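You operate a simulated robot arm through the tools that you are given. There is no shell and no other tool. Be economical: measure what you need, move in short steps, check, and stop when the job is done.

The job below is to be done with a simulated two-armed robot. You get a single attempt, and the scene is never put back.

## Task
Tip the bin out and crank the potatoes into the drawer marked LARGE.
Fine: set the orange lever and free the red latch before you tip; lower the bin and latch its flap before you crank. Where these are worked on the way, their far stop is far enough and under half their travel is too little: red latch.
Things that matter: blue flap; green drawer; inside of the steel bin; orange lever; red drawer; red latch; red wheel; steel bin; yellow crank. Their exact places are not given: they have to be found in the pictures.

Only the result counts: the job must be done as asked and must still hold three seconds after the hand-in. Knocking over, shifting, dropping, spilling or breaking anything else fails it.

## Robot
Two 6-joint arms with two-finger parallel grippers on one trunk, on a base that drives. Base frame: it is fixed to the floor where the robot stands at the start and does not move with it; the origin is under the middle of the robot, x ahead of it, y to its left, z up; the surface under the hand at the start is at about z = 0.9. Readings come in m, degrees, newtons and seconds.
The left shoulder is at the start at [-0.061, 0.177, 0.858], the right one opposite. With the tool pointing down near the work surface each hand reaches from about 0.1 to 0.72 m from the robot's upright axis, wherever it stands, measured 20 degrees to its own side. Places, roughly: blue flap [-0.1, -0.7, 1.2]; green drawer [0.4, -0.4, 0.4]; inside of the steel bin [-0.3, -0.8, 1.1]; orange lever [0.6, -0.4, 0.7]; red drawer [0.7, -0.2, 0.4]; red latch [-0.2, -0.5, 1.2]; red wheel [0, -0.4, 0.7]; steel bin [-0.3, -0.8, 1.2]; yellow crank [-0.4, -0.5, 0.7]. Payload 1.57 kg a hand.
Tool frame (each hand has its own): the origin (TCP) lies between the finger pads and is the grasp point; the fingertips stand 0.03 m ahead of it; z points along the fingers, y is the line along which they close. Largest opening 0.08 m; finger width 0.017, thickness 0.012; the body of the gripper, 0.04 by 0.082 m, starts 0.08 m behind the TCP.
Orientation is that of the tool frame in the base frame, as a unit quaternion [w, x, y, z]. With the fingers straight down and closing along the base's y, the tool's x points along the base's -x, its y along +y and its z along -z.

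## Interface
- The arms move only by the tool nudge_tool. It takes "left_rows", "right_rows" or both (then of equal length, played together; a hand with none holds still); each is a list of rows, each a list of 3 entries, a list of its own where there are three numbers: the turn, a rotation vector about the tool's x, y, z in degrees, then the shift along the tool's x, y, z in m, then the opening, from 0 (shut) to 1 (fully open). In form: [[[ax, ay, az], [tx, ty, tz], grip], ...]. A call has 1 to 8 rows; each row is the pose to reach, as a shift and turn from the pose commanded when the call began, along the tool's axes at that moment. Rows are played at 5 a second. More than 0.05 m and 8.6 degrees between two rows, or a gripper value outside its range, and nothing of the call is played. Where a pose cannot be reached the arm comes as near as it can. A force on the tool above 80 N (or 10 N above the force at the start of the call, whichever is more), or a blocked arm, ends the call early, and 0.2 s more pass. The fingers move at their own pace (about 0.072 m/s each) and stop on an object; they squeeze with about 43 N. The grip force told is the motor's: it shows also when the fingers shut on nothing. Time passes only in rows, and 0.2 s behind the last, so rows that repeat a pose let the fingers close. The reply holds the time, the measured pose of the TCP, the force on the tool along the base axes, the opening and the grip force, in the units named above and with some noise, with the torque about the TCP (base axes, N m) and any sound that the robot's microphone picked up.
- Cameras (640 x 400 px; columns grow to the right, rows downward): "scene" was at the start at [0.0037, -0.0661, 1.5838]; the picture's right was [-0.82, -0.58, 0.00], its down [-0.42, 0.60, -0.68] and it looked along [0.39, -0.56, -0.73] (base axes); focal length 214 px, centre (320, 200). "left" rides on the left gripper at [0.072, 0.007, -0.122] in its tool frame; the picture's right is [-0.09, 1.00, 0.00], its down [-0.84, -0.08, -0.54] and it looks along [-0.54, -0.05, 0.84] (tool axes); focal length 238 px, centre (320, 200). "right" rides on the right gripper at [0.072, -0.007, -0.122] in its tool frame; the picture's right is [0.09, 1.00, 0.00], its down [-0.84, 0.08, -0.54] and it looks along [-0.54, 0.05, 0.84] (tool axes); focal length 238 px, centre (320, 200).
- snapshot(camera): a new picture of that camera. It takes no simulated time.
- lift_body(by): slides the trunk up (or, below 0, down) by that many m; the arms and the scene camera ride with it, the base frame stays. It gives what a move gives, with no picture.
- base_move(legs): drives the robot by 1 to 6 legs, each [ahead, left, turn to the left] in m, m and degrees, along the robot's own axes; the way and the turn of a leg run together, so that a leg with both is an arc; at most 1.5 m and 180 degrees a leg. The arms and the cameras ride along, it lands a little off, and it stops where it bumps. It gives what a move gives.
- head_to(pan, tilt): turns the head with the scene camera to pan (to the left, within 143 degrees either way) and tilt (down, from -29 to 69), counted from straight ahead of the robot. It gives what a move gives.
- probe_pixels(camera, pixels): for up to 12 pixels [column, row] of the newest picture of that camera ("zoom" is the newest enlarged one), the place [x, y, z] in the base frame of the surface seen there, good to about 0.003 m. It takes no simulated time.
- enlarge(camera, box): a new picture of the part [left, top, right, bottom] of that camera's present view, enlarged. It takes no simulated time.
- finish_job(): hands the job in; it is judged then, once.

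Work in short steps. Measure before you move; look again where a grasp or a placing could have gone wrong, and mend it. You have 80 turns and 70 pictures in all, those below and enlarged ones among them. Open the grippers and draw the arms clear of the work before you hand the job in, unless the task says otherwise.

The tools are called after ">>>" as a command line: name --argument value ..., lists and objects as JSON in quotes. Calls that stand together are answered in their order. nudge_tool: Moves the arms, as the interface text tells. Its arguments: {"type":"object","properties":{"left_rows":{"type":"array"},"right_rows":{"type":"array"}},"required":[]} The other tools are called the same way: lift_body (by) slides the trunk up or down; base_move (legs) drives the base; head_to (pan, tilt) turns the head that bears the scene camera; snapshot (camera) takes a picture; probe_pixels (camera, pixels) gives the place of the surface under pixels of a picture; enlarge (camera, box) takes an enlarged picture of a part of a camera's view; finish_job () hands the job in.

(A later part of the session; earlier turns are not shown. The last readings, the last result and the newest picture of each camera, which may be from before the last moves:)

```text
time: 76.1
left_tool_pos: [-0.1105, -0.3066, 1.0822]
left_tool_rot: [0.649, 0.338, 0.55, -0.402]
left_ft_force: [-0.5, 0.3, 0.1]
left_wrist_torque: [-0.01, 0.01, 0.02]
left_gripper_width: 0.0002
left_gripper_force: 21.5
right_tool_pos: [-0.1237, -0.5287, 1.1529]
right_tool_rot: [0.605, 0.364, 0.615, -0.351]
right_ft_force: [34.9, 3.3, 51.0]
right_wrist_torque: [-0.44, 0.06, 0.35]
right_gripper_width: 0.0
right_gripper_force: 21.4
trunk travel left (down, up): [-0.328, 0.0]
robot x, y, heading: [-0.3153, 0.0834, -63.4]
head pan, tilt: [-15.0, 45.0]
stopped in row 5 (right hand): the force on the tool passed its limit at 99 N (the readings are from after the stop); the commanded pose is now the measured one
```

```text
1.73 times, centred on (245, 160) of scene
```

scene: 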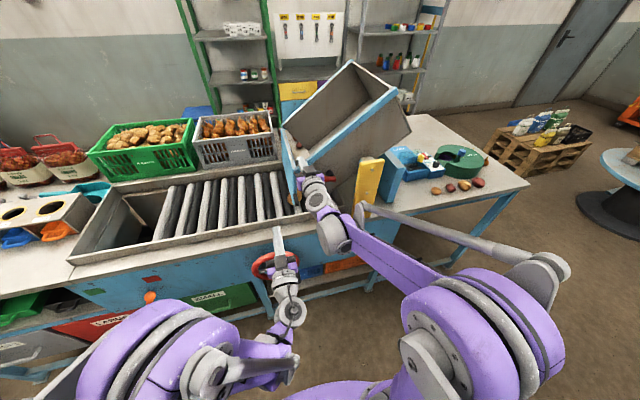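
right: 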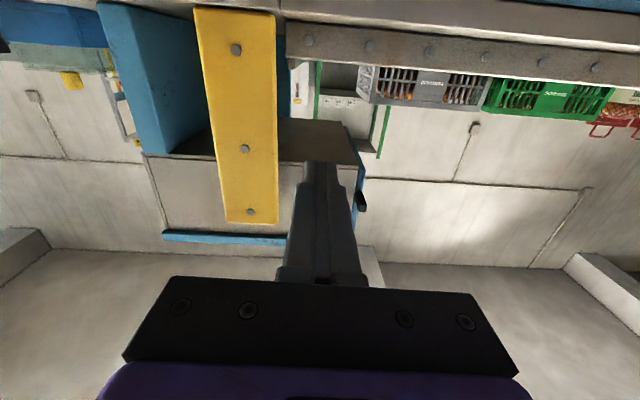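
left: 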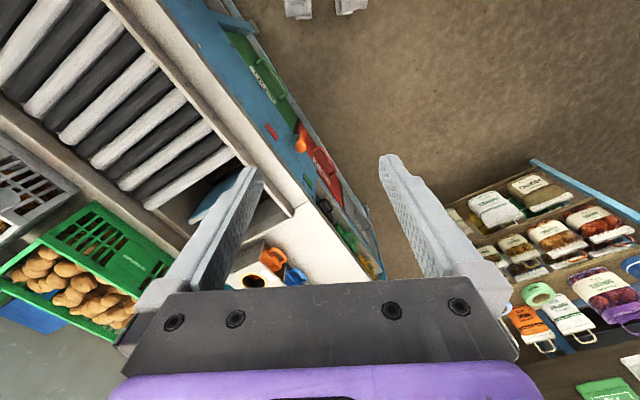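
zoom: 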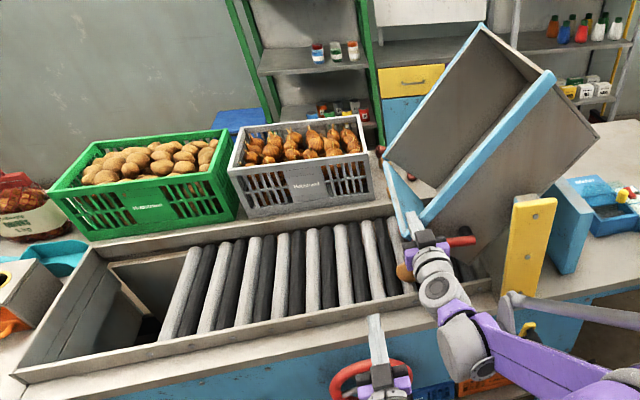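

The bin hit its stop at ~50°. I hold it there a while so everything rolls out.

>>> nudge_tool --right_rows '[[[0, 0, 0], [0, 0, 0], 0], [[0, 0, 0], [0, 0, 0], 0], [[0, 0, 0], [0, 0, 0], 0], [[0, 0, 0], [0, 0, 0], 0], [[0, 0, 0], [0, 0, 0], 0], [[0, 0, 0], [0, 0, 0], 0], [[0, 0, 0], [0, 0, 0], 0], [[0, 0, 0], [0, 0, 0], 0]]'

>>> enlarge --camera "scene" --box '[230, 50, 390, 230]'

```text
time: 77.9
left_tool_pos: [-0.1084, -0.3066, 1.0805]
left_tool_rot: [0.648, 0.338, 0.55, -0.404]
left_ft_force: [1.2, 0.1, -0.1]
left_wrist_torque: [-0.03, 0.0, 0.01]
left_gripper_width: 0.0
left_gripper_force: 21.2
right_tool_pos: [-0.1218, -0.5279, 1.1528]
right_tool_rot: [0.604, 0.365, 0.614, -0.354]
right_ft_force: [42.8, 6.1, 56.0]
right_wrist_torque: [-0.53, 0.0, 0.4]
right_gripper_width: 0.0
right_gripper_force: 21.1
trunk travel left (down, up): [-0.328, 0.0]
robot x, y, heading: [-0.3151, 0.0836, -63.4]
head pan, tilt: [-15.0, 45.0]
```

```text
2.22 times, centred on (310, 140) of scene
```

zoom: 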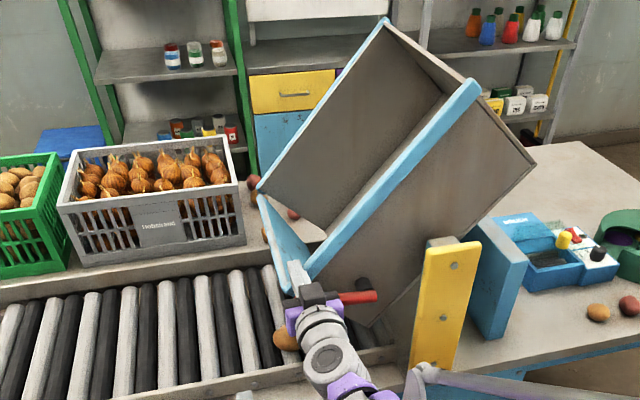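

Potatoes now lie on the tray by the flap. I let the bin back down slowly by retracing the arc.

>>> nudge_tool --right_rows '[[[0, 0, 0], [-0.02, 0, 0], 0], [[0, 0, 0], [-0.039, -0.003, 0], 0], [[0, 0, 0], [-0.058, -0.006, 0], 0], [[0, 0, 0], [-0.077, -0.01, 0], 0], [[0, 0, 0], [-0.095, -0.016, 0], 0], [[0, 0, 0], [-0.113, -0.024, 0], 0], [[0, 0, 0], [-0.13, -0.034, 0], 0], [[0, 0, 0], [-0.147, -0.048, 0], 0]]'

>>> nudge_tool --right_rows '[[[0, 0, 0], [-0.015, -0.01, 0], 0], [[0, 0, 0], [-0.035, -0.015, 0], 0], [[0, 0, 0], [-0.05, -0.015, -0.02], 0], [[0, 0, 0], [-0.05, -0.015, -0.06], 0], [[0, 0, 0], [-0.05, -0.015, -0.1], 0], [[0, 0, 0], [-0.05, -0.015, -0.14], 0]]'

>>> enlarge --camera "scene" --box '[60, 50, 430, 270]'

```text
time: 79.7
left_tool_pos: [-0.112, -0.3119, 1.082]
left_tool_rot: [0.649, 0.34, 0.55, -0.401]
left_ft_force: [-0.3, 0.2, -0.1]
left_wrist_torque: [-0.01, 0.03, 0.02]
left_gripper_width: 0.0
left_gripper_force: 21.5
right_tool_pos: [-0.1703, -0.5603, 1.292]
right_tool_rot: [0.602, 0.37, 0.612, -0.355]
right_ft_force: [-0.4, 0.1, 0.9]
right_wrist_torque: [-0.03, 0.01, -0.01]
right_gripper_width: 0.0
right_gripper_force: 21.1
right hand out of reach, approached as far as the arm can: row 8
trunk travel left (down, up): [-0.328, 0.0]
robot x, y, heading: [-0.3151, 0.0807, -63.7]
head pan, tilt: [-15.0, 45.0]
```

```text
time: 81.1
left_tool_pos: [-0.1133, -0.3106, 1.0805]
left_tool_rot: [0.649, 0.34, 0.549, -0.402]
left_ft_force: [-0.4, -0.4, 0.5]
left_wrist_torque: [0.02, 0.01, -0.04]
left_gripper_width: 0.0
left_gripper_force: 21.0
right_tool_pos: [-0.2497, -0.4448, 1.3454]
right_tool_rot: [0.602, 0.37, 0.613, -0.354]
right_ft_force: [-0.1, -0.2, -0.5]
right_wrist_torque: [-0.01, -0.01, 0.01]
right_gripper_width: 0.0
right_gripper_force: 21.3
trunk travel left (down, up): [-0.328, 0.0]
robot x, y, heading: [-0.3146, 0.0781, -63.4]
head pan, tilt: [-15.0, 45.0]
```

```text
1.73 times, centred on (245, 160) of scene
```

zoom: 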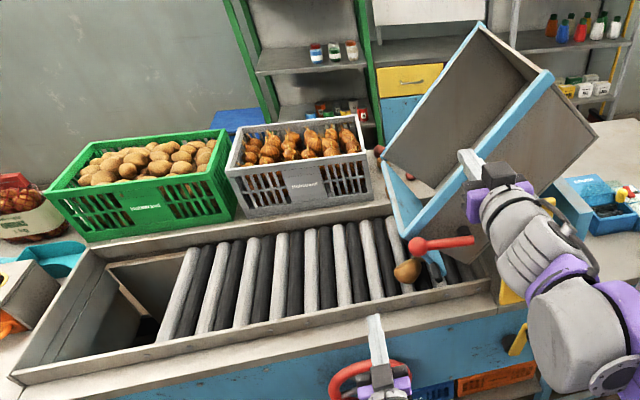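

The bin stays up by friction, so I must push it back: pressing the rim's right end to the right. I probe the rim line first.

>>> probe_pixels --camera "zoom" --pixels '[[547, 77], [530, 95], [510, 118], [495, 137], [430, 215], [440, 205], [545, 85], [416, 228], [408, 270], [440, 243], [470, 240], [590, 130]]'

>>> nudge_tool --right_rows '[[[0, 0, 0], [0, 0, -0.04], 0], [[0, 0, 0], [0, -0.01, -0.08], 0], [[0, 0, 0], [0, -0.02, -0.11], 0]]'

>>> base_move --legs '[[0, -0.2, 0]]'

```text
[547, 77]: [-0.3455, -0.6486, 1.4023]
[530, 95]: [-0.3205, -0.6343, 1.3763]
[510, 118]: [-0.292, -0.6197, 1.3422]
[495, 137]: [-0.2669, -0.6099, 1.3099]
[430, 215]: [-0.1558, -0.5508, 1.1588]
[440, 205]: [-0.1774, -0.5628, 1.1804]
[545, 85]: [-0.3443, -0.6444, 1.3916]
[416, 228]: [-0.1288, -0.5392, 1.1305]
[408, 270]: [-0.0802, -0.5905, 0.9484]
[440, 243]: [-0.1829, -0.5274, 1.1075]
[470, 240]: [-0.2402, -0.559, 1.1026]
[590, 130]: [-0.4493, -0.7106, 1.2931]
```

```text
time: 81.9
left_tool_pos: [-0.1119, -0.3104, 1.0811]
left_tool_rot: [0.649, 0.34, 0.549, -0.402]
left_ft_force: [0.6, 1.2, -0.7]
left_wrist_torque: [-0.02, 0.01, 0.03]
left_gripper_width: 0.0
left_gripper_force: 21.1
right_tool_pos: [-0.3211, -0.3572, 1.3505]
right_tool_rot: [0.602, 0.369, 0.613, -0.354]
right_ft_force: [-0.5, 0.3, -0.6]
right_wrist_torque: [-0.02, 0.02, -0.01]
right_gripper_width: 0.0001
right_gripper_force: 21.5
trunk travel left (down, up): [-0.328, 0.0]
robot x, y, heading: [-0.3112, 0.0779, -63.5]
head pan, tilt: [-15.0, 45.0]
```

```text
time: 84.3
left_tool_pos: [-0.2958, -0.4015, 1.0785]
left_tool_rot: [0.648, 0.341, 0.55, -0.402]
left_ft_force: [-0.3, 0.8, -0.2]
left_wrist_torque: [0.02, 0.0, 0.0]
left_gripper_width: 0.0
left_gripper_force: 21.2
right_tool_pos: [-0.5016, -0.4485, 1.3496]
right_tool_rot: [0.602, 0.37, 0.613, -0.354]
right_ft_force: [0.0, 0.9, -0.1]
right_wrist_torque: [0.04, 0.03, 0.0]
right_gripper_width: 0.0002
right_gripper_force: 21.7
trunk travel left (down, up): [-0.328, 0.0]
robot x, y, heading: [-0.4935, -0.0086, -63.4]
head pan, tilt: [-15.0, 45.0]
```

The rim pivot computes to (u −0.582, z 1.172), tilt 48°. I place the right fingers left of the rim's upper end, then push it right and down.

>>> nudge_tool --right_rows '[[[0, 0, 0], [-0.01, 0.04, 0], 0], [[0, 0, 0], [-0.02, 0.08, 0], 0], [[0, 0, 0], [-0.03, 0.124, 0], 0], [[0, 0, 0], [-0.03, 0.124, 0.048], 0], [[0, 0, 0], [-0.03, 0.124, 0.096], 0], [[0, 0, 0], [-0.03, 0.124, 0.144], 0], [[0, 0, 0], [-0.03, 0.124, 0.192], 0], [[0, 0, 0], [-0.03, 0.124, 0.24], 0]]'

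```text
time: 86.1
left_tool_pos: [-0.2927, -0.4035, 1.0792]
left_tool_rot: [0.647, 0.341, 0.55, -0.402]
left_ft_force: [0.4, -0.2, 0.1]
left_wrist_torque: [0.01, -0.02, -0.01]
left_gripper_width: 0.0
left_gripper_force: 21.5
right_tool_pos: [-0.2783, -0.6035, 1.373]
right_tool_rot: [0.602, 0.37, 0.613, -0.354]
right_ft_force: [-0.6, 0.7, -0.5]
right_wrist_torque: [0.01, 0.01, 0.03]
right_gripper_width: 0.0001
right_gripper_force: 21.4
right hand out of reach, approached as far as the arm can: row 1, 2, 3
trunk travel left (down, up): [-0.328, 0.0]
robot x, y, heading: [-0.4946, -0.0116, -63.4]
head pan, tilt: [-15.0, 45.0]
```

In place at u=−0.519, z=1.373. I push right along the arc to rotate the bin back.

>>> nudge_tool --right_rows '[[[0, 0, 0], [0, -0.036, 0], 0], [[0, 0, 0], [-0.001, -0.058, 0], 0], [[0, 0, 0], [-0.001, -0.0795, 0], 0], [[0, 0, 0], [0.002, -0.1005, 0], 0], [[0, 0, 0], [0.007, -0.121, 0], 0], [[0, 0, 0], [0.014, -0.141, 0], 0], [[0, 0, 0], [0.0234, -0.16, 0], 0], [[0, 0, 0], [0.0344, -0.178, 0], 0]]'

>>> head_to --pan 0 --tilt 45

>>> snapshot --camera "scene"

```text
time: 87.2
left_tool_pos: [-0.2943, -0.3998, 1.0812]
left_tool_rot: [0.649, 0.34, 0.549, -0.403]
left_ft_force: [0.3, 0.9, 0.3]
left_wrist_torque: [0.0, 0.0, 0.0]
left_gripper_width: 0.0
left_gripper_force: 21.4
right_tool_pos: [-0.3694, -0.6468, 1.3733]
right_tool_rot: [0.584, 0.384, 0.617, -0.361]
right_ft_force: [11.1, -10.1, 52.7]
right_wrist_torque: [-1.57, -0.25, 0.28]
right_gripper_width: 0.0002
right_gripper_force: 21.4
right hand out of reach, approached as far as the arm can: row 3, 4, 5
trunk travel left (down, up): [-0.328, 0.0]
robot x, y, heading: [-0.4955, -0.0105, -63.4]
head pan, tilt: [-15.0, 45.0]
stopped in row 5 (right hand): the force on the tool passed its limit at 92 N (the readings are from after the stop); the commanded pose is now the measured one
```

```text
time: 88.0
left_tool_pos: [-0.294, -0.4002, 1.0835]
left_tool_rot: [0.649, 0.339, 0.549, -0.403]
left_ft_force: [0.1, 0.0, -1.3]
left_wrist_torque: [-0.01, 0.01, -0.05]
left_gripper_width: 0.0
left_gripper_force: 21.7
right_tool_pos: [-0.3705, -0.6463, 1.3716]
right_tool_rot: [0.584, 0.385, 0.616, -0.361]
right_ft_force: [9.8, -14.2, 66.0]
right_wrist_torque: [-2.02, -0.27, 0.25]
right_gripper_width: 0.0
right_gripper_force: 21.4
trunk travel left (down, up): [-0.328, 0.0]
robot x, y, heading: [-0.4995, -0.0129, -63.5]
head pan, tilt: [0.0, 45.0]
```

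```text
14 pictures are left
```

scene: 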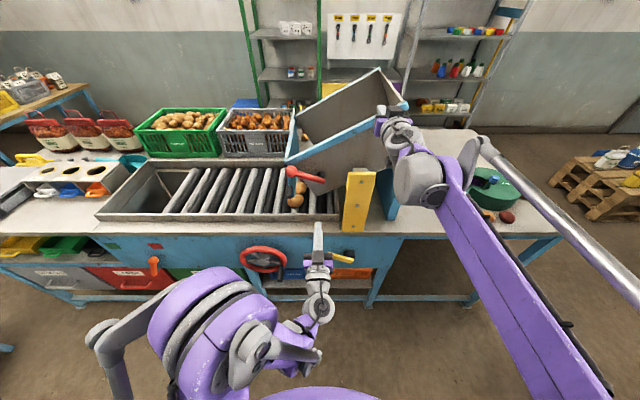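

The bin is back to about 28°; it needs ~60 N at this lever arm. I keep following the arc in smaller steps.

>>> nudge_tool --right_rows '[[[0, 0, 0], [0.002, -0.01, 0], 0], [[0, 0, 0], [0.005, -0.0206, 0], 0], [[0, 0, 0], [0.008, -0.031, 0], 0], [[0, 0, 0], [0.012, -0.0405, 0], 0], [[0, 0, 0], [0.0165, -0.05, 0], 0], [[0, 0, 0], [0.0214, -0.06, 0], 0], [[0, 0, 0], [0.027, -0.069, 0], 0], [[0, 0, 0], [0.0324, -0.0777, 0], 0]]'

```text
time: 88.5
left_tool_pos: [-0.2954, -0.3981, 1.0791]
left_tool_rot: [0.648, 0.341, 0.549, -0.403]
left_ft_force: [-1.3, -0.1, -0.2]
left_wrist_torque: [-0.02, -0.01, -0.02]
left_gripper_width: 0.0
left_gripper_force: 21.2
right_tool_pos: [-0.374, -0.6484, 1.3714]
right_tool_rot: [0.581, 0.385, 0.62, -0.36]
right_ft_force: [7.1, -7.3, 49.7]
right_wrist_torque: [-1.52, -0.18, 0.17]
right_gripper_width: 0.0
right_gripper_force: 21.3
right hand out of reach, approached as far as the arm can: row 1
trunk travel left (down, up): [-0.328, 0.0]
robot x, y, heading: [-0.4988, -0.0122, -63.8]
head pan, tilt: [0.0, 45.0]
stopped in row 2 (right hand): the force on the tool passed its limit at 84 N (the readings are from after the stop); the commanded pose is now the measured one
```

The lever arm is too short here. I lift off, pitch the fingertips up ~20° for more height, and move 4.5 cm further right on the rim before pushing again.

>>> nudge_tool --right_rows '[[[0, -7, 0], [-0.02, 0.005, 0], 0], [[0, -14, 0], [-0.035, 0.0, 0], 0], [[0, -20, 0], [-0.042, -0.02, 0], 0], [[0, -20, 0], [-0.042, -0.046, 0], 0], [[0, -20, 0], [-0.03, -0.048, 0], 0]]'

>>> enlarge --camera "scene" --box '[270, 50, 450, 220]'

>>> probe_pixels --camera "zoom" --pixels '[[90, 250], [150, 215], [200, 195], [250, 170], [280, 150], [330, 130], [345, 120], [60, 245]]'

```text
time: 89.7
left_tool_pos: [-0.2938, -0.4021, 1.0806]
left_tool_rot: [0.648, 0.341, 0.55, -0.402]
left_ft_force: [0.2, 0.5, -0.3]
left_wrist_torque: [0.0, 0.02, -0.04]
left_gripper_width: 0.0
left_gripper_force: 21.4
right_tool_pos: [-0.3856, -0.6612, 1.3974]
right_tool_rot: [0.691, 0.38, 0.473, -0.393]
right_ft_force: [-0.7, -0.1, -0.1]
right_wrist_torque: [0.0, 0.03, -0.03]
right_gripper_width: 0.0001
right_gripper_force: 21.0
right hand out of reach, approached as far as the arm can: row 1, 2, 3, 4, 5
trunk travel left (down, up): [-0.328, 0.0]
robot x, y, heading: [-0.4933, -0.0108, -63.4]
head pan, tilt: [0.0, 45.0]
```

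```text
2.35 times, centred on (360, 135) of scene
```

zoom: 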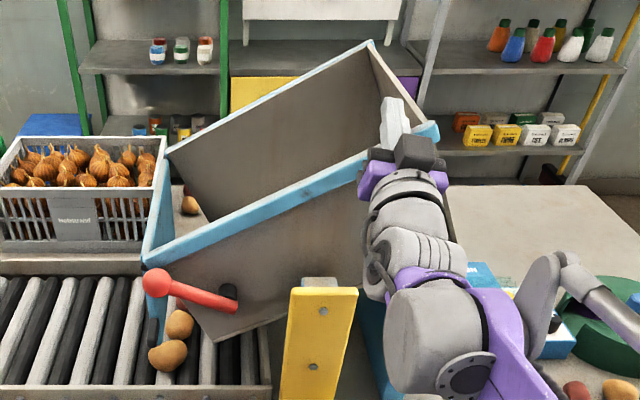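

```text
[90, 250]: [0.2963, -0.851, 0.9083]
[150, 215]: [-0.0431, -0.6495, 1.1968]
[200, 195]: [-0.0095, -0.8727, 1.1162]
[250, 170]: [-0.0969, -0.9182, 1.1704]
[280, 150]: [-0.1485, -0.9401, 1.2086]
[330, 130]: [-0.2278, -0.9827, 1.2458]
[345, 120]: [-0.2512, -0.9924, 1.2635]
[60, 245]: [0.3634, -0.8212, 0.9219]
```

Fingers are now near the rim's right end with the bin at ~25°; two potatoes lie on the tray. I push along the arc again with the longer lever.

>>> nudge_tool --right_rows '[[[0, 0, 0], [0.0067, -0.0359, 0], 0], [[0, 0, 0], [0.0128, -0.0552, -0.001], 0], [[0, 0, 0], [0.0205, -0.0739, -0.0024], 0], [[0, 0, 0], [0.0297, -0.092, -0.0042], 0], [[0, 0, 0], [0.0403, -0.1091, -0.0064], 0], [[0, 0, 0], [0.0524, -0.1251, -0.0091], 0], [[0, 0, 0], [0.0576, -0.1314, -0.0103], 0]]'

>>> enlarge --camera "scene" --box '[270, 50, 450, 220]'

```text
time: 90.5
left_tool_pos: [-0.2953, -0.4014, 1.0819]
left_tool_rot: [0.648, 0.341, 0.549, -0.403]
left_ft_force: [0.4, 0.3, 0.1]
left_wrist_torque: [-0.03, 0.02, -0.02]
left_gripper_width: 0.0
left_gripper_force: 21.5
right_tool_pos: [-0.404, -0.6711, 1.3797]
right_tool_rot: [0.687, 0.383, 0.459, -0.413]
right_ft_force: [4.3, -9.0, 36.4]
right_wrist_torque: [-0.37, 0.19, 0.12]
right_gripper_width: 0.0002
right_gripper_force: 20.6
right hand out of reach, approached as far as the arm can: row 1, 2, 3
trunk travel left (down, up): [-0.328, 0.0]
robot x, y, heading: [-0.4957, -0.0136, -63.2]
head pan, tilt: [0.0, 45.0]
stopped in row 3 (right hand): the force on the tool passed its limit at 86 N (the readings are from after the stop); the commanded pose is now the measured one
```

```text
2.35 times, centred on (360, 135) of scene
```

zoom: 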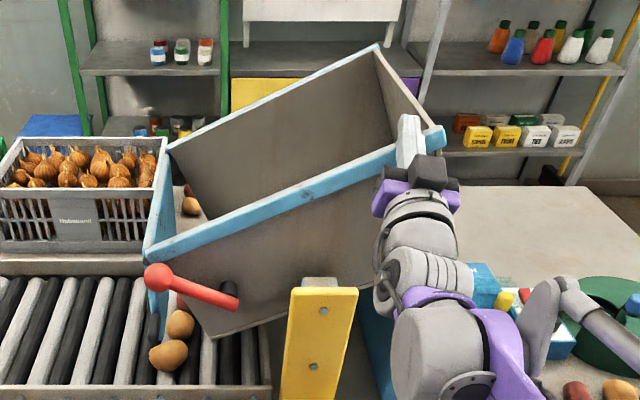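

Good progress (~20°), but the arm's reach to the right is the limit. I lift off, shift the base 0.13 m right, and continue.

>>> nudge_tool --right_rows '[[[0, 0, 0], [-0.015, 0, 0], 0], [[0, 0, 0], [-0.025, 0.01, 0], 0]]'

>>> base_move --legs '[[0, -0.13, 0]]'

```text
time: 91.1
left_tool_pos: [-0.2944, -0.4021, 1.0799]
left_tool_rot: [0.648, 0.341, 0.55, -0.402]
left_ft_force: [-0.5, 0.1, 1.0]
left_wrist_torque: [-0.02, 0.02, 0.0]
left_gripper_width: 0.0001
left_gripper_force: 21.4
right_tool_pos: [-0.4003, -0.6631, 1.4018]
right_tool_rot: [0.685, 0.386, 0.462, -0.41]
right_ft_force: [-1.0, -0.4, 0.1]
right_wrist_torque: [-0.02, -0.01, 0.0]
right_gripper_width: 0.0
right_gripper_force: 21.1
trunk travel left (down, up): [-0.328, 0.0]
robot x, y, heading: [-0.4976, -0.0131, -63.6]
head pan, tilt: [0.0, 45.0]
```

```text
time: 92.9
left_tool_pos: [-0.411, -0.4612, 1.0792]
left_tool_rot: [0.648, 0.341, 0.55, -0.402]
left_ft_force: [0.3, 0.7, 0.7]
left_wrist_torque: [0.01, 0.01, 0.0]
left_gripper_width: 0.0
left_gripper_force: 21.0
right_tool_pos: [-0.5186, -0.7214, 1.4022]
right_tool_rot: [0.684, 0.386, 0.462, -0.411]
right_ft_force: [0.0, 0.0, 0.1]
right_wrist_torque: [-0.02, 0.0, -0.03]
right_gripper_width: 0.0
right_gripper_force: 21.7
trunk travel left (down, up): [-0.328, 0.0]
robot x, y, heading: [-0.6114, -0.0703, -63.7]
head pan, tilt: [0.0, 45.0]
```

Now the hand has room to the right. I come back over the rim's right part and press down along the arc to level.

>>> nudge_tool --right_rows '[[[0, 0, 0], [0.0058, 0.0483, -0.0061], 0], [[0, 0, 0], [0.0163, 0.0958, -0.0137], 0], [[0, 0, 0], [0.0258, 0.0943, -0.0164], 0], [[0, 0, 0], [0.0493, 0.0765, -0.0219], 0], [[0, 0, 0], [0.0561, 0.0621, -0.0228], 0], [[0, 0, 0], [0.0639, 0.0482, -0.0239], 0], [[0, 0, 0], [0.0727, 0.0349, -0.0253], 0], [[0, 0, 0], [0.0823, 0.0223, -0.0271], 0]]'

>>> snapshot --camera "scene"

```text
time: 94.7
left_tool_pos: [-0.4173, -0.4592, 1.0824]
left_tool_rot: [0.65, 0.342, 0.547, -0.402]
left_ft_force: [-0.5, 0.7, -0.5]
left_wrist_torque: [0.02, -0.01, -0.02]
left_gripper_width: 0.0
left_gripper_force: 21.0
right_tool_pos: [-0.4988, -0.7058, 1.3242]
right_tool_rot: [0.688, 0.387, 0.453, -0.414]
right_ft_force: [-30.1, -18.0, 48.6]
right_wrist_torque: [-0.91, 0.01, -0.59]
right_gripper_width: 0.0001
right_gripper_force: 21.8
trunk travel left (down, up): [-0.328, 0.0]
robot x, y, heading: [-0.6123, -0.068, -63.4]
head pan, tilt: [0.0, 45.0]
```

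```text
11 pictures are left
```

scene: 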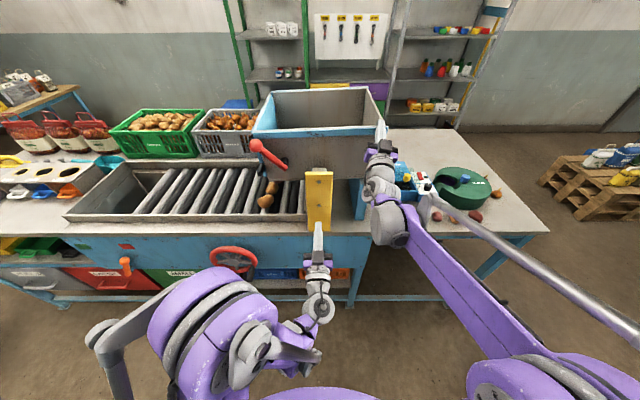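

The bin is almost level. I press a few millimetres more and measure the rim.

>>> nudge_tool --right_rows '[[[0, 0, 0], [0.008, -0.002, 0.002], 0], [[0, 0, 0], [0.016, -0.004, 0.004], 0], [[0, 0, 0], [0.016, -0.004, 0.004], 0]]'

>>> enlarge --camera "scene" --box '[235, 75, 395, 235]'

>>> probe_pixels --camera "zoom" --pixels '[[80, 155], [140, 150], [220, 145], [300, 140], [340, 137], [85, 190], [120, 230], [90, 255], [75, 240], [135, 270], [120, 315], [60, 200]]'

```text
time: 95.6
left_tool_pos: [-0.4144, -0.4546, 1.0828]
left_tool_rot: [0.649, 0.34, 0.548, -0.404]
left_ft_force: [0.1, 0.1, 0.3]
left_wrist_torque: [0.0, 0.0, -0.03]
left_gripper_width: 0.0
left_gripper_force: 21.1
right_tool_pos: [-0.4966, -0.706, 1.316]
right_tool_rot: [0.69, 0.382, 0.447, -0.422]
right_ft_force: [-18.1, 15.2, 41.6]
right_wrist_torque: [-0.42, -0.11, -0.56]
right_gripper_width: 0.0
right_gripper_force: 21.5
trunk travel left (down, up): [-0.328, 0.0]
robot x, y, heading: [-0.6114, -0.0708, -63.9]
head pan, tilt: [0.0, 45.0]
stopped in row 3 (right hand): the force on the tool passed its limit at 80 N (the readings are from after the stop); the commanded pose is now the measured one
```

```text
2.50 times, centred on (315, 155) of scene
```

zoom: 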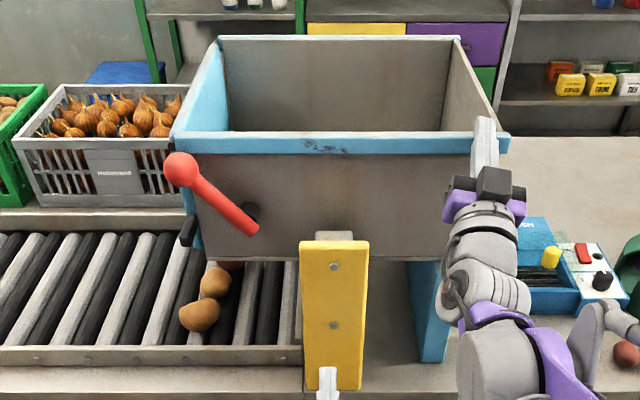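

```text
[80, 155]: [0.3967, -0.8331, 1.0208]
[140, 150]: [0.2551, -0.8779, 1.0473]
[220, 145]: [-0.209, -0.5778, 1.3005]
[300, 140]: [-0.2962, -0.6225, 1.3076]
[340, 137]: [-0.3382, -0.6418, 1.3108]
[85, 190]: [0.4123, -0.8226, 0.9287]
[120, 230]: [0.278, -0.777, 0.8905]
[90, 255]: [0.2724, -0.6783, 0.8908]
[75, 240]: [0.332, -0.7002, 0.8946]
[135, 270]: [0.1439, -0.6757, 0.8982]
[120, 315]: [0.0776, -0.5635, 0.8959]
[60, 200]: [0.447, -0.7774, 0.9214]
```

The rim looks level; I confirm with probes along one row, and check the latch position.

>>> probe_pixels --camera "zoom" --pixels '[[185, 142], [250, 142], [350, 142], [450, 142], [500, 142], [180, 165], [182, 172], [200, 190], [240, 220], [188, 232], [178, 158], [168, 168]]'

>>> nudge_tool --right_rows '[[[0, 0, 0], [-0.02, 0, 0], 0], [[0, 0, 0], [-0.04, 0, -0.02], 0], [[0, 0, 0], [-0.04, 0, -0.065], 0], [[0, 0, 0], [-0.04, 0, -0.11], 0], [[0, 0, 0], [-0.04, 0, -0.155], 0], [[0, 0, 0], [-0.04, 0, -0.19], 0]]'

```text
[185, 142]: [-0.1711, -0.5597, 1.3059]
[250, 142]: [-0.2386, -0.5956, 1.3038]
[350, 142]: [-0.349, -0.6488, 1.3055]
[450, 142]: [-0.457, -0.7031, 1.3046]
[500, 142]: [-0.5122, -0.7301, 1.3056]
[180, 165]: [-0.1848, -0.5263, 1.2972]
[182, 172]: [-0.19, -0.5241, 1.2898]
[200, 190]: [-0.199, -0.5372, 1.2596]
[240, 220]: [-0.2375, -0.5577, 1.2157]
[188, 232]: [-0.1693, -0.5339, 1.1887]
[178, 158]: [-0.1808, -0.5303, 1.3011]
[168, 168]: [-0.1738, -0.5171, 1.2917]
```

```text
time: 97.0
left_tool_pos: [-0.4122, -0.4608, 1.0808]
left_tool_rot: [0.648, 0.341, 0.549, -0.403]
left_ft_force: [0.9, -0.7, 0.1]
left_wrist_torque: [0.02, 0.0, 0.0]
left_gripper_width: 0.0
left_gripper_force: 21.2
right_tool_pos: [-0.557, -0.5313, 1.2896]
right_tool_rot: [0.688, 0.384, 0.453, -0.417]
right_ft_force: [0.2, 0.6, -0.1]
right_wrist_torque: [0.01, 0.0, 0.04]
right_gripper_width: 0.0
right_gripper_force: 21.3
trunk travel left (down, up): [-0.328, 0.0]
robot x, y, heading: [-0.6119, -0.0678, -63.6]
head pan, tilt: [0.0, 45.0]
```

Rim is level at z≈1.305. I shift the base 0.13 m left and bring the left hand up beside the latch knob's upper right to close the latch.

>>> base_move --legs '[[0, 0.13, 0]]'

>>> nudge_tool --left_rows '[[[0, 2, 0], [-0.039, 0, 0.0065], 0], [[0, 4, 0], [-0.077, 0, 0.013], 0], [[0, 6, 0], [-0.116, 0, 0.0195], 0], [[0, 8, 0], [-0.154, 0, 0.026], 0], [[0, 9.5, 0], [-0.193, 0.004, 0.0325], 0], [[0, 9.5, 0], [-0.231, 0.008, 0.039], 0], [[0, 9.5, 0], [-0.231, 0.008, 0.039], 0]]' --right_rows '[[[0, 4, 0], [0.02, -0.01, -0.01], 0], [[0, 8, 0], [0.04, -0.02, -0.02], 0], [[0, 12, 0], [0.06, -0.03, -0.02], 0], [[0, 16, 0], [0.08, -0.04, -0.02], 0], [[0, 18, 0], [0.1, -0.05, -0.02], 0], [[0, 18, 0], [0.12, -0.06, -0.02], 0], [[0, 18, 0], [0.12, -0.06, -0.02], 0]]'

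```text
time: 98.8
left_tool_pos: [-0.2946, -0.4024, 1.0808]
left_tool_rot: [0.648, 0.341, 0.549, -0.402]
left_ft_force: [-1.4, 0.2, -0.3]
left_wrist_torque: [0.01, 0.0, -0.04]
left_gripper_width: 0.0
left_gripper_force: 21.4
right_tool_pos: [-0.4395, -0.4747, 1.291]
right_tool_rot: [0.688, 0.384, 0.454, -0.417]
right_ft_force: [-0.8, 0.0, -0.3]
right_wrist_torque: [-0.04, -0.01, 0.03]
right_gripper_width: 0.0
right_gripper_force: 21.6
trunk travel left (down, up): [-0.328, 0.0]
robot x, y, heading: [-0.495, -0.0109, -63.3]
head pan, tilt: [0.0, 45.0]
```

```text
time: 100.4
left_tool_pos: [-0.2877, -0.3983, 1.3159]
left_tool_rot: [0.6, 0.374, 0.601, -0.373]
left_ft_force: [0.0, 0.2, 0.8]
left_wrist_torque: [0.02, 0.0, -0.02]
left_gripper_width: 0.0
left_gripper_force: 21.1
right_tool_pos: [-0.4725, -0.5049, 1.162]
right_tool_rot: [0.608, 0.445, 0.555, -0.353]
right_ft_force: [0.1, 0.3, -0.1]
right_wrist_torque: [0.0, -0.01, -0.02]
right_gripper_width: 0.0001
right_gripper_force: 21.5
trunk travel left (down, up): [-0.328, 0.0]
robot x, y, heading: [-0.4916, -0.0126, -63.5]
head pan, tilt: [0.0, 45.0]
```

Left hand is at u=−0.436, z=1.316. Forward 0.145, then sweep the knob down-left along its arc to the stop.

>>> nudge_tool --left_rows '[[[0, 0, 0], [0, 0, 0.048], 0], [[0, 0, 0], [0, 0, 0.096], 0], [[0, 0, 0], [0, 0, 0.144], 0], [[0, 0, 0], [0.01, 0.015, 0.144], 0], [[0, 0, 0], [0.0185, 0.0316, 0.144], 0], [[0, 0, 0], [0.035, 0.055, 0.144], 0], [[0, 0, 0], [0.057, 0.0736, 0.144], 0], [[0, 0, 0], [0.081, 0.0856, 0.144], 0]]'

>>> enlarge --camera "scene" --box '[270, 90, 430, 240]'

```text
time: 102.2
left_tool_pos: [-0.1456, -0.4905, 1.233]
left_tool_rot: [0.6, 0.373, 0.602, -0.372]
left_ft_force: [0.2, 0.1, -0.3]
left_wrist_torque: [-0.02, 0.04, -0.01]
left_gripper_width: 0.0
left_gripper_force: 21.6
right_tool_pos: [-0.4727, -0.5057, 1.1606]
right_tool_rot: [0.609, 0.445, 0.555, -0.352]
right_ft_force: [-0.1, 0.7, 1.4]
right_wrist_torque: [0.0, -0.02, 0.0]
right_gripper_width: 0.0
right_gripper_force: 21.6
trunk travel left (down, up): [-0.328, 0.0]
robot x, y, heading: [-0.495, -0.0146, -63.5]
head pan, tilt: [0.0, 45.0]
```

```text
2.67 times, centred on (350, 165) of scene
```

zoom: 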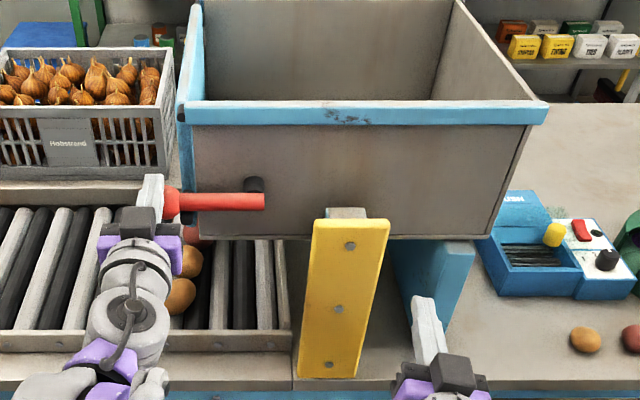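

The latch is about horizontal again. A little more pressure to seat it at its stop, then back off.

>>> nudge_tool --left_rows '[[[0, 0, 0], [0.006, 0.001, 0], 0], [[0, 0, 0], [0.012, 0.001, 0], 0], [[0, 0, 0], [0.018, 0.001, 0], 0]]'

>>> nudge_tool --left_rows '[[[0, 0, 0], [-0.02, 0, 0], 0], [[0, 0, 0], [-0.02, 0.0, -0.045], 0], [[0, 0, 0], [-0.02, 0.0, -0.09], 0], [[0, 0, 0], [-0.02, 0.04, -0.12], 0], [[0, 0, 0], [-0.02, 0.08, -0.14], 0]]'

>>> enlarge --camera "scene" --box '[270, 90, 430, 240]'

>>> probe_pixels --camera "zoom" --pixels '[[165, 205], [190, 200], [220, 202], [255, 202], [190, 220], [300, 112], [540, 112], [200, 112]]'

```text
time: 103.0
left_tool_pos: [-0.1426, -0.4883, 1.2174]
left_tool_rot: [0.601, 0.371, 0.602, -0.373]
left_ft_force: [11.3, 1.4, 20.2]
left_wrist_torque: [-0.57, -0.16, 0.33]
left_gripper_width: 0.0
left_gripper_force: 21.4
right_tool_pos: [-0.4691, -0.5029, 1.1637]
right_tool_rot: [0.609, 0.444, 0.555, -0.352]
right_ft_force: [0.9, 0.5, -0.3]
right_wrist_torque: [0.0, 0.03, -0.01]
right_gripper_width: 0.0
right_gripper_force: 21.8
trunk travel left (down, up): [-0.328, 0.0]
robot x, y, heading: [-0.4927, -0.0077, -63.9]
head pan, tilt: [0.0, 45.0]
```

```text
time: 104.2
left_tool_pos: [-0.1423, -0.3395, 1.233]
left_tool_rot: [0.596, 0.375, 0.609, -0.366]
left_ft_force: [-0.1, 0.2, -0.3]
left_wrist_torque: [0.0, 0.03, -0.01]
left_gripper_width: 0.0003
left_gripper_force: 21.4
left hand out of reach, approached as far as the arm can: row 5
right_tool_pos: [-0.4727, -0.5044, 1.1626]
right_tool_rot: [0.609, 0.445, 0.555, -0.352]
right_ft_force: [0.8, -0.3, -1.3]
right_wrist_torque: [-0.04, 0.0, 0.0]
right_gripper_width: 0.0003
right_gripper_force: 20.9
trunk travel left (down, up): [-0.328, 0.0]
robot x, y, heading: [-0.4973, -0.0108, -63.3]
head pan, tilt: [0.0, 45.0]
```

```text
2.67 times, centred on (350, 165) of scene
```

zoom: 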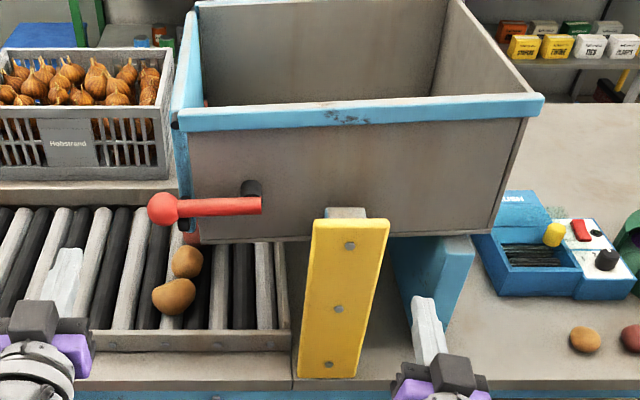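

```text
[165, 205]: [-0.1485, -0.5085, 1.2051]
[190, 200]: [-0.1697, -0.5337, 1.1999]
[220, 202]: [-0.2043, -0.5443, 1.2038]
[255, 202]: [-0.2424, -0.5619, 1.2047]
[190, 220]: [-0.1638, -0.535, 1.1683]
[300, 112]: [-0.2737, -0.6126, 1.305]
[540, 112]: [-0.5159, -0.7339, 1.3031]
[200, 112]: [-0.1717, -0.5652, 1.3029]
```

Pressing the latch dipped the bin ~3° left; it must be level. I shift the base right 0.1 m and raise the right hand to press the right rim once more.

>>> base_move --legs '[[0, -0.1, 0]]'

>>> nudge_tool --right_rows '[[[-1, 0, -1.8], [-0.036, 0.0055, 0], 0], [[-2, 0, -3.5], [-0.072, 0.011, 0], 0], [[-3, 0, -5.2], [-0.108, 0.0165, 0], 0], [[-4, 0, -7], [-0.145, 0.022, 0], 0], [[-5.3, -0.25, -8.7], [-0.181, 0.0276, -0.002], 0], [[-5.3, -0.25, -8.7], [-0.181, 0.0276, -0.002], 0]]'

```text
time: 105.7
left_tool_pos: [-0.2283, -0.3837, 1.2333]
left_tool_rot: [0.596, 0.374, 0.609, -0.366]
left_ft_force: [0.6, 0.8, -0.2]
left_wrist_torque: [0.03, 0.0, 0.01]
left_gripper_width: 0.0
left_gripper_force: 20.9
right_tool_pos: [-0.5589, -0.5472, 1.1621]
right_tool_rot: [0.608, 0.446, 0.554, -0.353]
right_ft_force: [-0.6, 0.2, -0.1]
right_wrist_torque: [-0.03, 0.01, 0.0]
right_gripper_width: 0.0
right_gripper_force: 21.2
trunk travel left (down, up): [-0.328, 0.0]
robot x, y, heading: [-0.584, -0.0566, -63.5]
head pan, tilt: [0.0, 45.0]
```

```text
time: 107.1
left_tool_pos: [-0.2273, -0.383, 1.2328]
left_tool_rot: [0.596, 0.373, 0.609, -0.365]
left_ft_force: [0.0, -0.1, -0.1]
left_wrist_torque: [0.01, -0.01, 0.03]
left_gripper_width: 0.0001
left_gripper_force: 21.6
right_tool_pos: [-0.5523, -0.5458, 1.3306]
right_tool_rot: [0.592, 0.423, 0.595, -0.341]
right_ft_force: [-0.5, -0.7, 0.4]
right_wrist_torque: [0.0, 0.02, 0.0]
right_gripper_width: 0.0
right_gripper_force: 21.1
right hand out of reach, approached as far as the arm can: row 3, 4, 5, 6
trunk travel left (down, up): [-0.328, 0.0]
robot x, y, heading: [-0.582, -0.0538, -63.1]
head pan, tilt: [0.0, 45.0]
```

Now over the right rim and press down.

>>> nudge_tool --right_rows '[[[0, -3, 0], [-0.02, 0, 0.005], 0], [[0, -6, 0], [-0.0215, 0.002, 0.044], 0], [[0, -6, 0], [-0.023, 0.0043, 0.088], 0], [[0, -6, 0], [-0.0245, 0.0065, 0.132], 0], [[0, -6, 0], [-0.0261, 0.0086, 0.1765], 0], [[0, -6, 0], [-0.011, 0.0086, 0.1765], 0], [[0, -6, 0], [-0.002, 0.0086, 0.1765], 0], [[0, -6, 0], [0.006, 0.0086, 0.1765], 0]]'

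>>> enlarge --camera "scene" --box '[240, 70, 440, 270]'

>>> probe_pixels --camera "zoom" --pixels '[[260, 130], [300, 130], [360, 130], [420, 130], [450, 130]]'

```text
time: 108.9
left_tool_pos: [-0.2296, -0.3837, 1.232]
left_tool_rot: [0.596, 0.374, 0.609, -0.366]
left_ft_force: [-0.3, 0.5, 0.4]
left_wrist_torque: [0.02, 0.04, -0.02]
left_gripper_width: 0.0
left_gripper_force: 21.7
right_tool_pos: [-0.4619, -0.6966, 1.3398]
right_tool_rot: [0.652, 0.405, 0.536, -0.353]
right_ft_force: [0.3, 0.4, 0.1]
right_wrist_torque: [0.02, -0.01, 0.0]
right_gripper_width: 0.0001
right_gripper_force: 20.6
right hand out of reach, approached as far as the arm can: row 1, 2, 3, 4, 5, 6, 7, 8
trunk travel left (down, up): [-0.328, 0.0]
robot x, y, heading: [-0.5815, -0.0516, -63.5]
head pan, tilt: [0.0, 45.0]
```

```text
2.00 times, centred on (340, 170) of scene
```

zoom: 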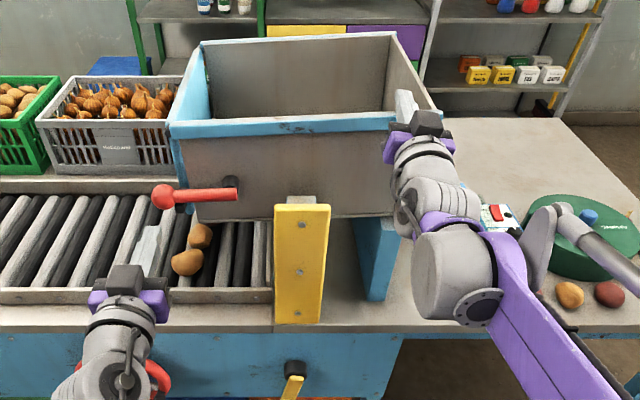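

```text
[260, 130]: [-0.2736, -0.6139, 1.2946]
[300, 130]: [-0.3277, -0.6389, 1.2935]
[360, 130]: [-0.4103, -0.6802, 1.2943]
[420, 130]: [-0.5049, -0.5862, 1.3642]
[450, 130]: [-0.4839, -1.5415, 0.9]
```

No contact yet (z=1.340). I press down in small steps.

>>> nudge_tool --right_rows '[[[0, 0, 0], [0.008, 0, 0], 0], [[0, 0, 0], [0.014, 0, 0], 0], [[0, 0, 0], [0.02, -0.001, 0], 0], [[0, 0, 0], [0.026, -0.002, 0], 0], [[0, 0, 0], [0.032, -0.003, 0], 0]]'

>>> enlarge --camera "scene" --box '[240, 70, 440, 270]'

>>> probe_pixels --camera "zoom" --pixels '[[190, 124], [240, 124], [300, 124], [360, 124], [165, 190], [180, 195], [205, 195], [230, 195], [190, 210], [185, 255], [198, 235]]'

```text
time: 110.1
left_tool_pos: [-0.2322, -0.3815, 1.2332]
left_tool_rot: [0.596, 0.374, 0.609, -0.366]
left_ft_force: [-0.1, -1.0, -0.1]
left_wrist_torque: [0.0, -0.02, -0.03]
left_gripper_width: 0.0002
left_gripper_force: 21.4
right_tool_pos: [-0.4678, -0.6982, 1.3191]
right_tool_rot: [0.658, 0.402, 0.523, -0.364]
right_ft_force: [-8.3, -6.3, 35.0]
right_wrist_torque: [-0.38, 0.03, -0.34]
right_gripper_width: 0.0
right_gripper_force: 21.0
trunk travel left (down, up): [-0.328, 0.0]
robot x, y, heading: [-0.5844, -0.0557, -63.5]
head pan, tilt: [0.0, 45.0]
stopped in row 5 (right hand): the force on the tool passed its limit at 86 N (the readings are from after the stop); the commanded pose is now the measured one
```

```text
2.00 times, centred on (340, 170) of scene
```

zoom: 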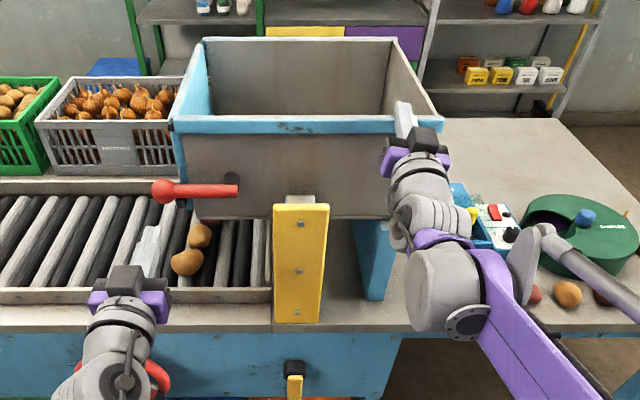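

```text
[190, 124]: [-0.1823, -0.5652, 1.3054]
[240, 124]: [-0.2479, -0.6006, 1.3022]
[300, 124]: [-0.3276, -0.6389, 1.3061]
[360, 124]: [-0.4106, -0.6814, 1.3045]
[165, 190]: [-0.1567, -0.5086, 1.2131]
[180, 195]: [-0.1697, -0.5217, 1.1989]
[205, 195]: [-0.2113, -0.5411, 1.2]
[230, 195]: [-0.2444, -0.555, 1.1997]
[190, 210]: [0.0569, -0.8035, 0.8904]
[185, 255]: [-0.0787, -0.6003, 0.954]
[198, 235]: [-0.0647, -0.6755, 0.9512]
```

The bin is level and the latch horizontal. I retract the right hand, lower the trunk and shift left to face the crank.

>>> nudge_tool --right_rows '[[[0, 0, 0], [-0.02, 0, 0], 0], [[0, 0, 0], [-0.025, 0, -0.045], 0], [[-0.8, 2.5, -2.8], [-0.02, 0, -0.09], 0], [[-1.6, 5, -5.6], [-0.01, 0, -0.135], 0], [[-2.4, 7.7, -8.4], [0, 0, -0.18], 0], [[-2.4, 7.7, -8.4], [0.03, 0, -0.19], 0]]'

>>> lift_body --by -0.32

>>> base_move --legs '[[0, 0.1, 0]]'

>>> snapshot --camera "scene"

```text
time: 111.5
left_tool_pos: [-0.2284, -0.3852, 1.233]
left_tool_rot: [0.595, 0.374, 0.611, -0.364]
left_ft_force: [0.2, -0.5, 0.1]
left_wrist_torque: [-0.03, 0.0, 0.01]
left_gripper_width: 0.0003
left_gripper_force: 21.6
right_tool_pos: [-0.5365, -0.5329, 1.2614]
right_tool_rot: [0.599, 0.373, 0.606, -0.368]
right_ft_force: [0.3, 0.0, -0.5]
right_wrist_torque: [0.0, 0.0, 0.0]
right_gripper_width: 0.0002
right_gripper_force: 21.4
right hand out of reach, approached as far as the arm can: row 4, 5
trunk travel left (down, up): [-0.328, 0.0]
robot x, y, heading: [-0.5826, -0.0544, -63.7]
head pan, tilt: [0.0, 45.0]
```

```text
time: 114.7
left_tool_pos: [-0.231, -0.3852, 0.9125]
left_tool_rot: [0.597, 0.372, 0.612, -0.362]
left_ft_force: [-0.5, -0.9, 0.3]
left_wrist_torque: [-0.02, 0.0, 0.02]
left_gripper_width: 0.0
left_gripper_force: 20.8
right_tool_pos: [-0.524, -0.5482, 0.8961]
right_tool_rot: [0.569, 0.392, 0.631, -0.352]
right_ft_force: [-0.2, -0.3, 0.0]
right_wrist_torque: [0.02, 0.01, -0.03]
right_gripper_width: 0.0
right_gripper_force: 20.9
trunk travel left (down, up): [-0.008, 0.32]
robot x, y, heading: [-0.5815, -0.0551, -63.5]
head pan, tilt: [0.0, 45.0]
```

```text
time: 116.2
left_tool_pos: [-0.141, -0.3417, 0.9121]
left_tool_rot: [0.597, 0.372, 0.611, -0.363]
left_ft_force: [0.4, -0.2, 0.1]
left_wrist_torque: [0.02, 0.01, -0.01]
left_gripper_width: 0.0
left_gripper_force: 21.2
right_tool_pos: [-0.4355, -0.5032, 0.8954]
right_tool_rot: [0.569, 0.392, 0.632, -0.352]
right_ft_force: [0.1, 0.6, -0.4]
right_wrist_torque: [-0.01, 0.02, 0.02]
right_gripper_width: 0.0002
right_gripper_force: 21.0
trunk travel left (down, up): [-0.008, 0.32]
robot x, y, heading: [-0.4953, -0.0122, -63.5]
head pan, tilt: [0.0, 45.0]
```

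```text
5 pictures are left
```

scene: 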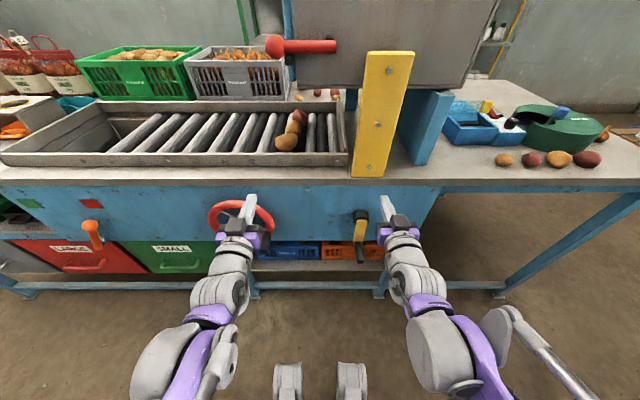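

Crank in view: hub at (361,215), handle (361,252). I probe it.

>>> probe_pixels --camera "scene" --pixels '[[361, 213], [360, 222], [360, 230], [360, 238], [360, 244], [361, 250], [361, 256], [361, 261], [357, 252], [365, 252], [285, 142], [300, 118]]'

```text
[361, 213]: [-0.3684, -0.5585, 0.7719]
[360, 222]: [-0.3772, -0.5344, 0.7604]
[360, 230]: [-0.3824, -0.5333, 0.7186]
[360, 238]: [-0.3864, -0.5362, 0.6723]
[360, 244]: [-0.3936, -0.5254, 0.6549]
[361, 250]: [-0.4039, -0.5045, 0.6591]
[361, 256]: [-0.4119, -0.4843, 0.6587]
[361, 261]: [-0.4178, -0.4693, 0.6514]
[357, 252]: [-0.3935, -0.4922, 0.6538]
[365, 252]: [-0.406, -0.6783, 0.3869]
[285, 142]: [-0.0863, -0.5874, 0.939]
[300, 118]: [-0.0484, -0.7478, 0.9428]
```

Crank: centre (u −0.581, z 0.75), handle hanging at z 0.647, r≈0.103. I bring the right fingers to the left of the handle for a counter-clockwise push (roller tops move left toward the drawers).

>>> nudge_tool --right_rows '[[[0, -1, 0], [0.035, 0.02, 0.0043], 0], [[0, -2, 0], [0.077, 0.04, 0.0086], 0], [[0, -3, 0], [0.119, 0.06, 0.0129], 0], [[0, -4, 0], [0.161, 0.07, 0.0172], 0], [[0, -5, 0], [0.203, 0.07, 0.0215], 0], [[0, -6, 0], [0.241, 0.07, 0.0257], 0], [[0, -6, 0], [0.241, 0.07, 0.0257], 0]]'

```text
time: 117.8
left_tool_pos: [-0.141, -0.3402, 0.9135]
left_tool_rot: [0.596, 0.373, 0.611, -0.364]
left_ft_force: [-0.2, 0.3, 0.9]
left_wrist_torque: [-0.01, 0.03, -0.03]
left_gripper_width: 0.0
left_gripper_force: 21.3
right_tool_pos: [-0.3691, -0.4703, 0.6534]
right_tool_rot: [0.602, 0.373, 0.601, -0.372]
right_ft_force: [-0.9, -0.4, 0.0]
right_wrist_torque: [0.02, 0.0, 0.0]
right_gripper_width: 0.0
right_gripper_force: 20.9
trunk travel left (down, up): [-0.008, 0.32]
robot x, y, heading: [-0.4944, -0.0122, -63.4]
head pan, tilt: [0.0, 45.0]
```

At u=−0.541, z=0.653. First crank pass: 26° per row counter-clockwise.

>>> nudge_tool --right_rows '[[[0, 0, 0], [0.0073, -0.0457, 0], 0], [[0, 0, 0], [-0.0056, -0.0907, 0], 0], [[0, 0, 0], [-0.0369, -0.1255, 0], 0], [[0, 0, 0], [-0.0803, -0.143, 0], 0], [[0, 0, 0], [-0.127, -0.1398, 0], 0], [[0, 0, 0], [-0.1675, -0.1164, 0], 0], [[0, 0, 0], [-0.1937, -0.0776, 0], 0], [[0, 0, 0], [-0.2002, -0.0312, 0], 0]]'

>>> snapshot --camera "scene"

```text
time: 118.2
left_tool_pos: [-0.139, -0.3386, 0.9126]
left_tool_rot: [0.598, 0.371, 0.611, -0.362]
left_ft_force: [0.4, 0.1, -0.2]
left_wrist_torque: [0.0, 0.0, 0.02]
left_gripper_width: 0.0
left_gripper_force: 21.9
right_tool_pos: [-0.3821, -0.4761, 0.6502]
right_tool_rot: [0.605, 0.363, 0.608, -0.363]
right_ft_force: [12.7, 12.6, 5.8]
right_wrist_torque: [0.14, 0.08, -0.4]
right_gripper_width: 0.0
right_gripper_force: 21.6
right hand out of reach, approached as far as the arm can: row 1
trunk travel left (down, up): [-0.008, 0.32]
robot x, y, heading: [-0.4931, -0.0119, -63.2]
head pan, tilt: [0.0, 45.0]
stopped in row 1 (right hand): the force on the tool passed its limit at 117 N (the readings are from after the stop); the commanded pose is now the measured one
```

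```text
4 pictures are left
```

scene: 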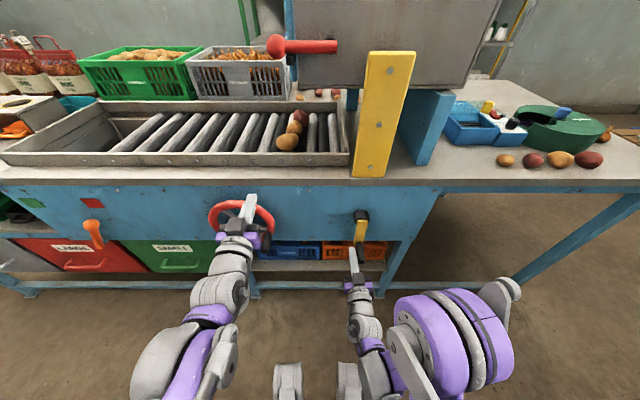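

The crank is solidly blocked that way, so it turns clockwise. I retract, go round to the handle's right side and re-enter.

>>> nudge_tool --right_rows '[[[0, 0, 0], [0, 0.012, -0.03], 0], [[0, 0, 0], [0, 0.01, -0.07], 0], [[0, 0, 0], [-0.003, -0.03, -0.07], 0], [[0, 0, 0], [-0.0055, -0.073, -0.07], 0], [[0, 0, 0], [-0.0055, -0.073, -0.035], 0], [[0, 0, 0], [-0.0055, -0.073, 0], 0], [[0, 0, 0], [-0.0055, -0.073, 0], 0]]'

```text
time: 119.8
left_tool_pos: [-0.1402, -0.3407, 0.9133]
left_tool_rot: [0.597, 0.372, 0.612, -0.362]
left_ft_force: [0.0, -0.8, 0.0]
left_wrist_torque: [-0.05, 0.0, 0.01]
left_gripper_width: 0.0
left_gripper_force: 21.8
right_tool_pos: [-0.4409, -0.4991, 0.6532]
right_tool_rot: [0.601, 0.429, 0.583, -0.339]
right_ft_force: [-0.6, -0.2, -0.1]
right_wrist_torque: [0.02, -0.01, -0.02]
right_gripper_width: 0.0
right_gripper_force: 21.1
right hand out of reach, approached as far as the arm can: row 1, 2, 3, 4, 5, 6
trunk travel left (down, up): [-0.008, 0.32]
robot x, y, heading: [-0.4929, -0.0087, -63.4]
head pan, tilt: [0.0, 45.0]
```

Fingers are right of the handle (u=−0.618). Push clockwise: bottom → left → top.

>>> nudge_tool --right_rows '[[[0, 0, 0], [0.0112, 0.0357, -0.0012], 0], [[0, 0, 0], [0.0069, 0.0803, -0.0035], 0], [[0, 0, 0], [-0.0158, 0.1189, -0.0063], 0], [[0, 0, 0], [-0.0527, 0.1442, -0.0091], 0], [[0, 0, 0], [-0.097, 0.1515, -0.0113], 0], [[0, 0, 0], [-0.1402, 0.1394, -0.0126], 0], [[0, 0, 0], [-0.1742, 0.1103, -0.0126], 0], [[0, 0, 0], [-0.1928, 0.0694, -0.0115], 0]]'

>>> snapshot --camera "scene"

```text
time: 121.6
left_tool_pos: [-0.1395, -0.3382, 0.9125]
left_tool_rot: [0.597, 0.371, 0.612, -0.362]
left_ft_force: [0.0, -0.5, -0.5]
left_wrist_torque: [0.0, -0.02, -0.02]
left_gripper_width: 0.0002
left_gripper_force: 21.9
right_tool_pos: [-0.3893, -0.471, 0.8508]
right_tool_rot: [0.604, 0.364, 0.608, -0.365]
right_ft_force: [1.2, 1.1, 0.3]
right_wrist_torque: [-0.01, 0.04, -0.02]
right_gripper_width: 0.0
right_gripper_force: 21.6
right hand out of reach, approached as far as the arm can: row 1
trunk travel left (down, up): [-0.008, 0.32]
robot x, y, heading: [-0.4958, -0.0118, -63.2]
head pan, tilt: [0.0, 45.0]
```

```text
3 pictures are left
```

scene: 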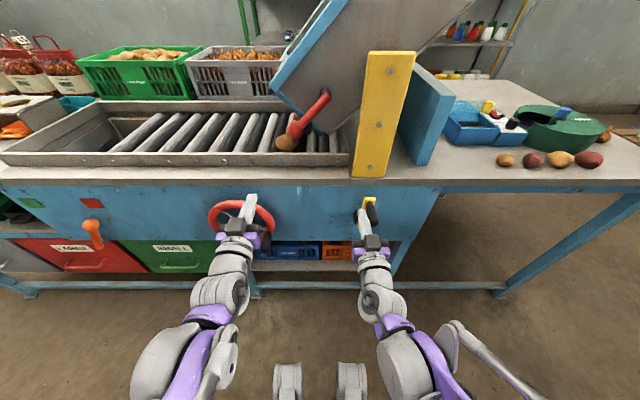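

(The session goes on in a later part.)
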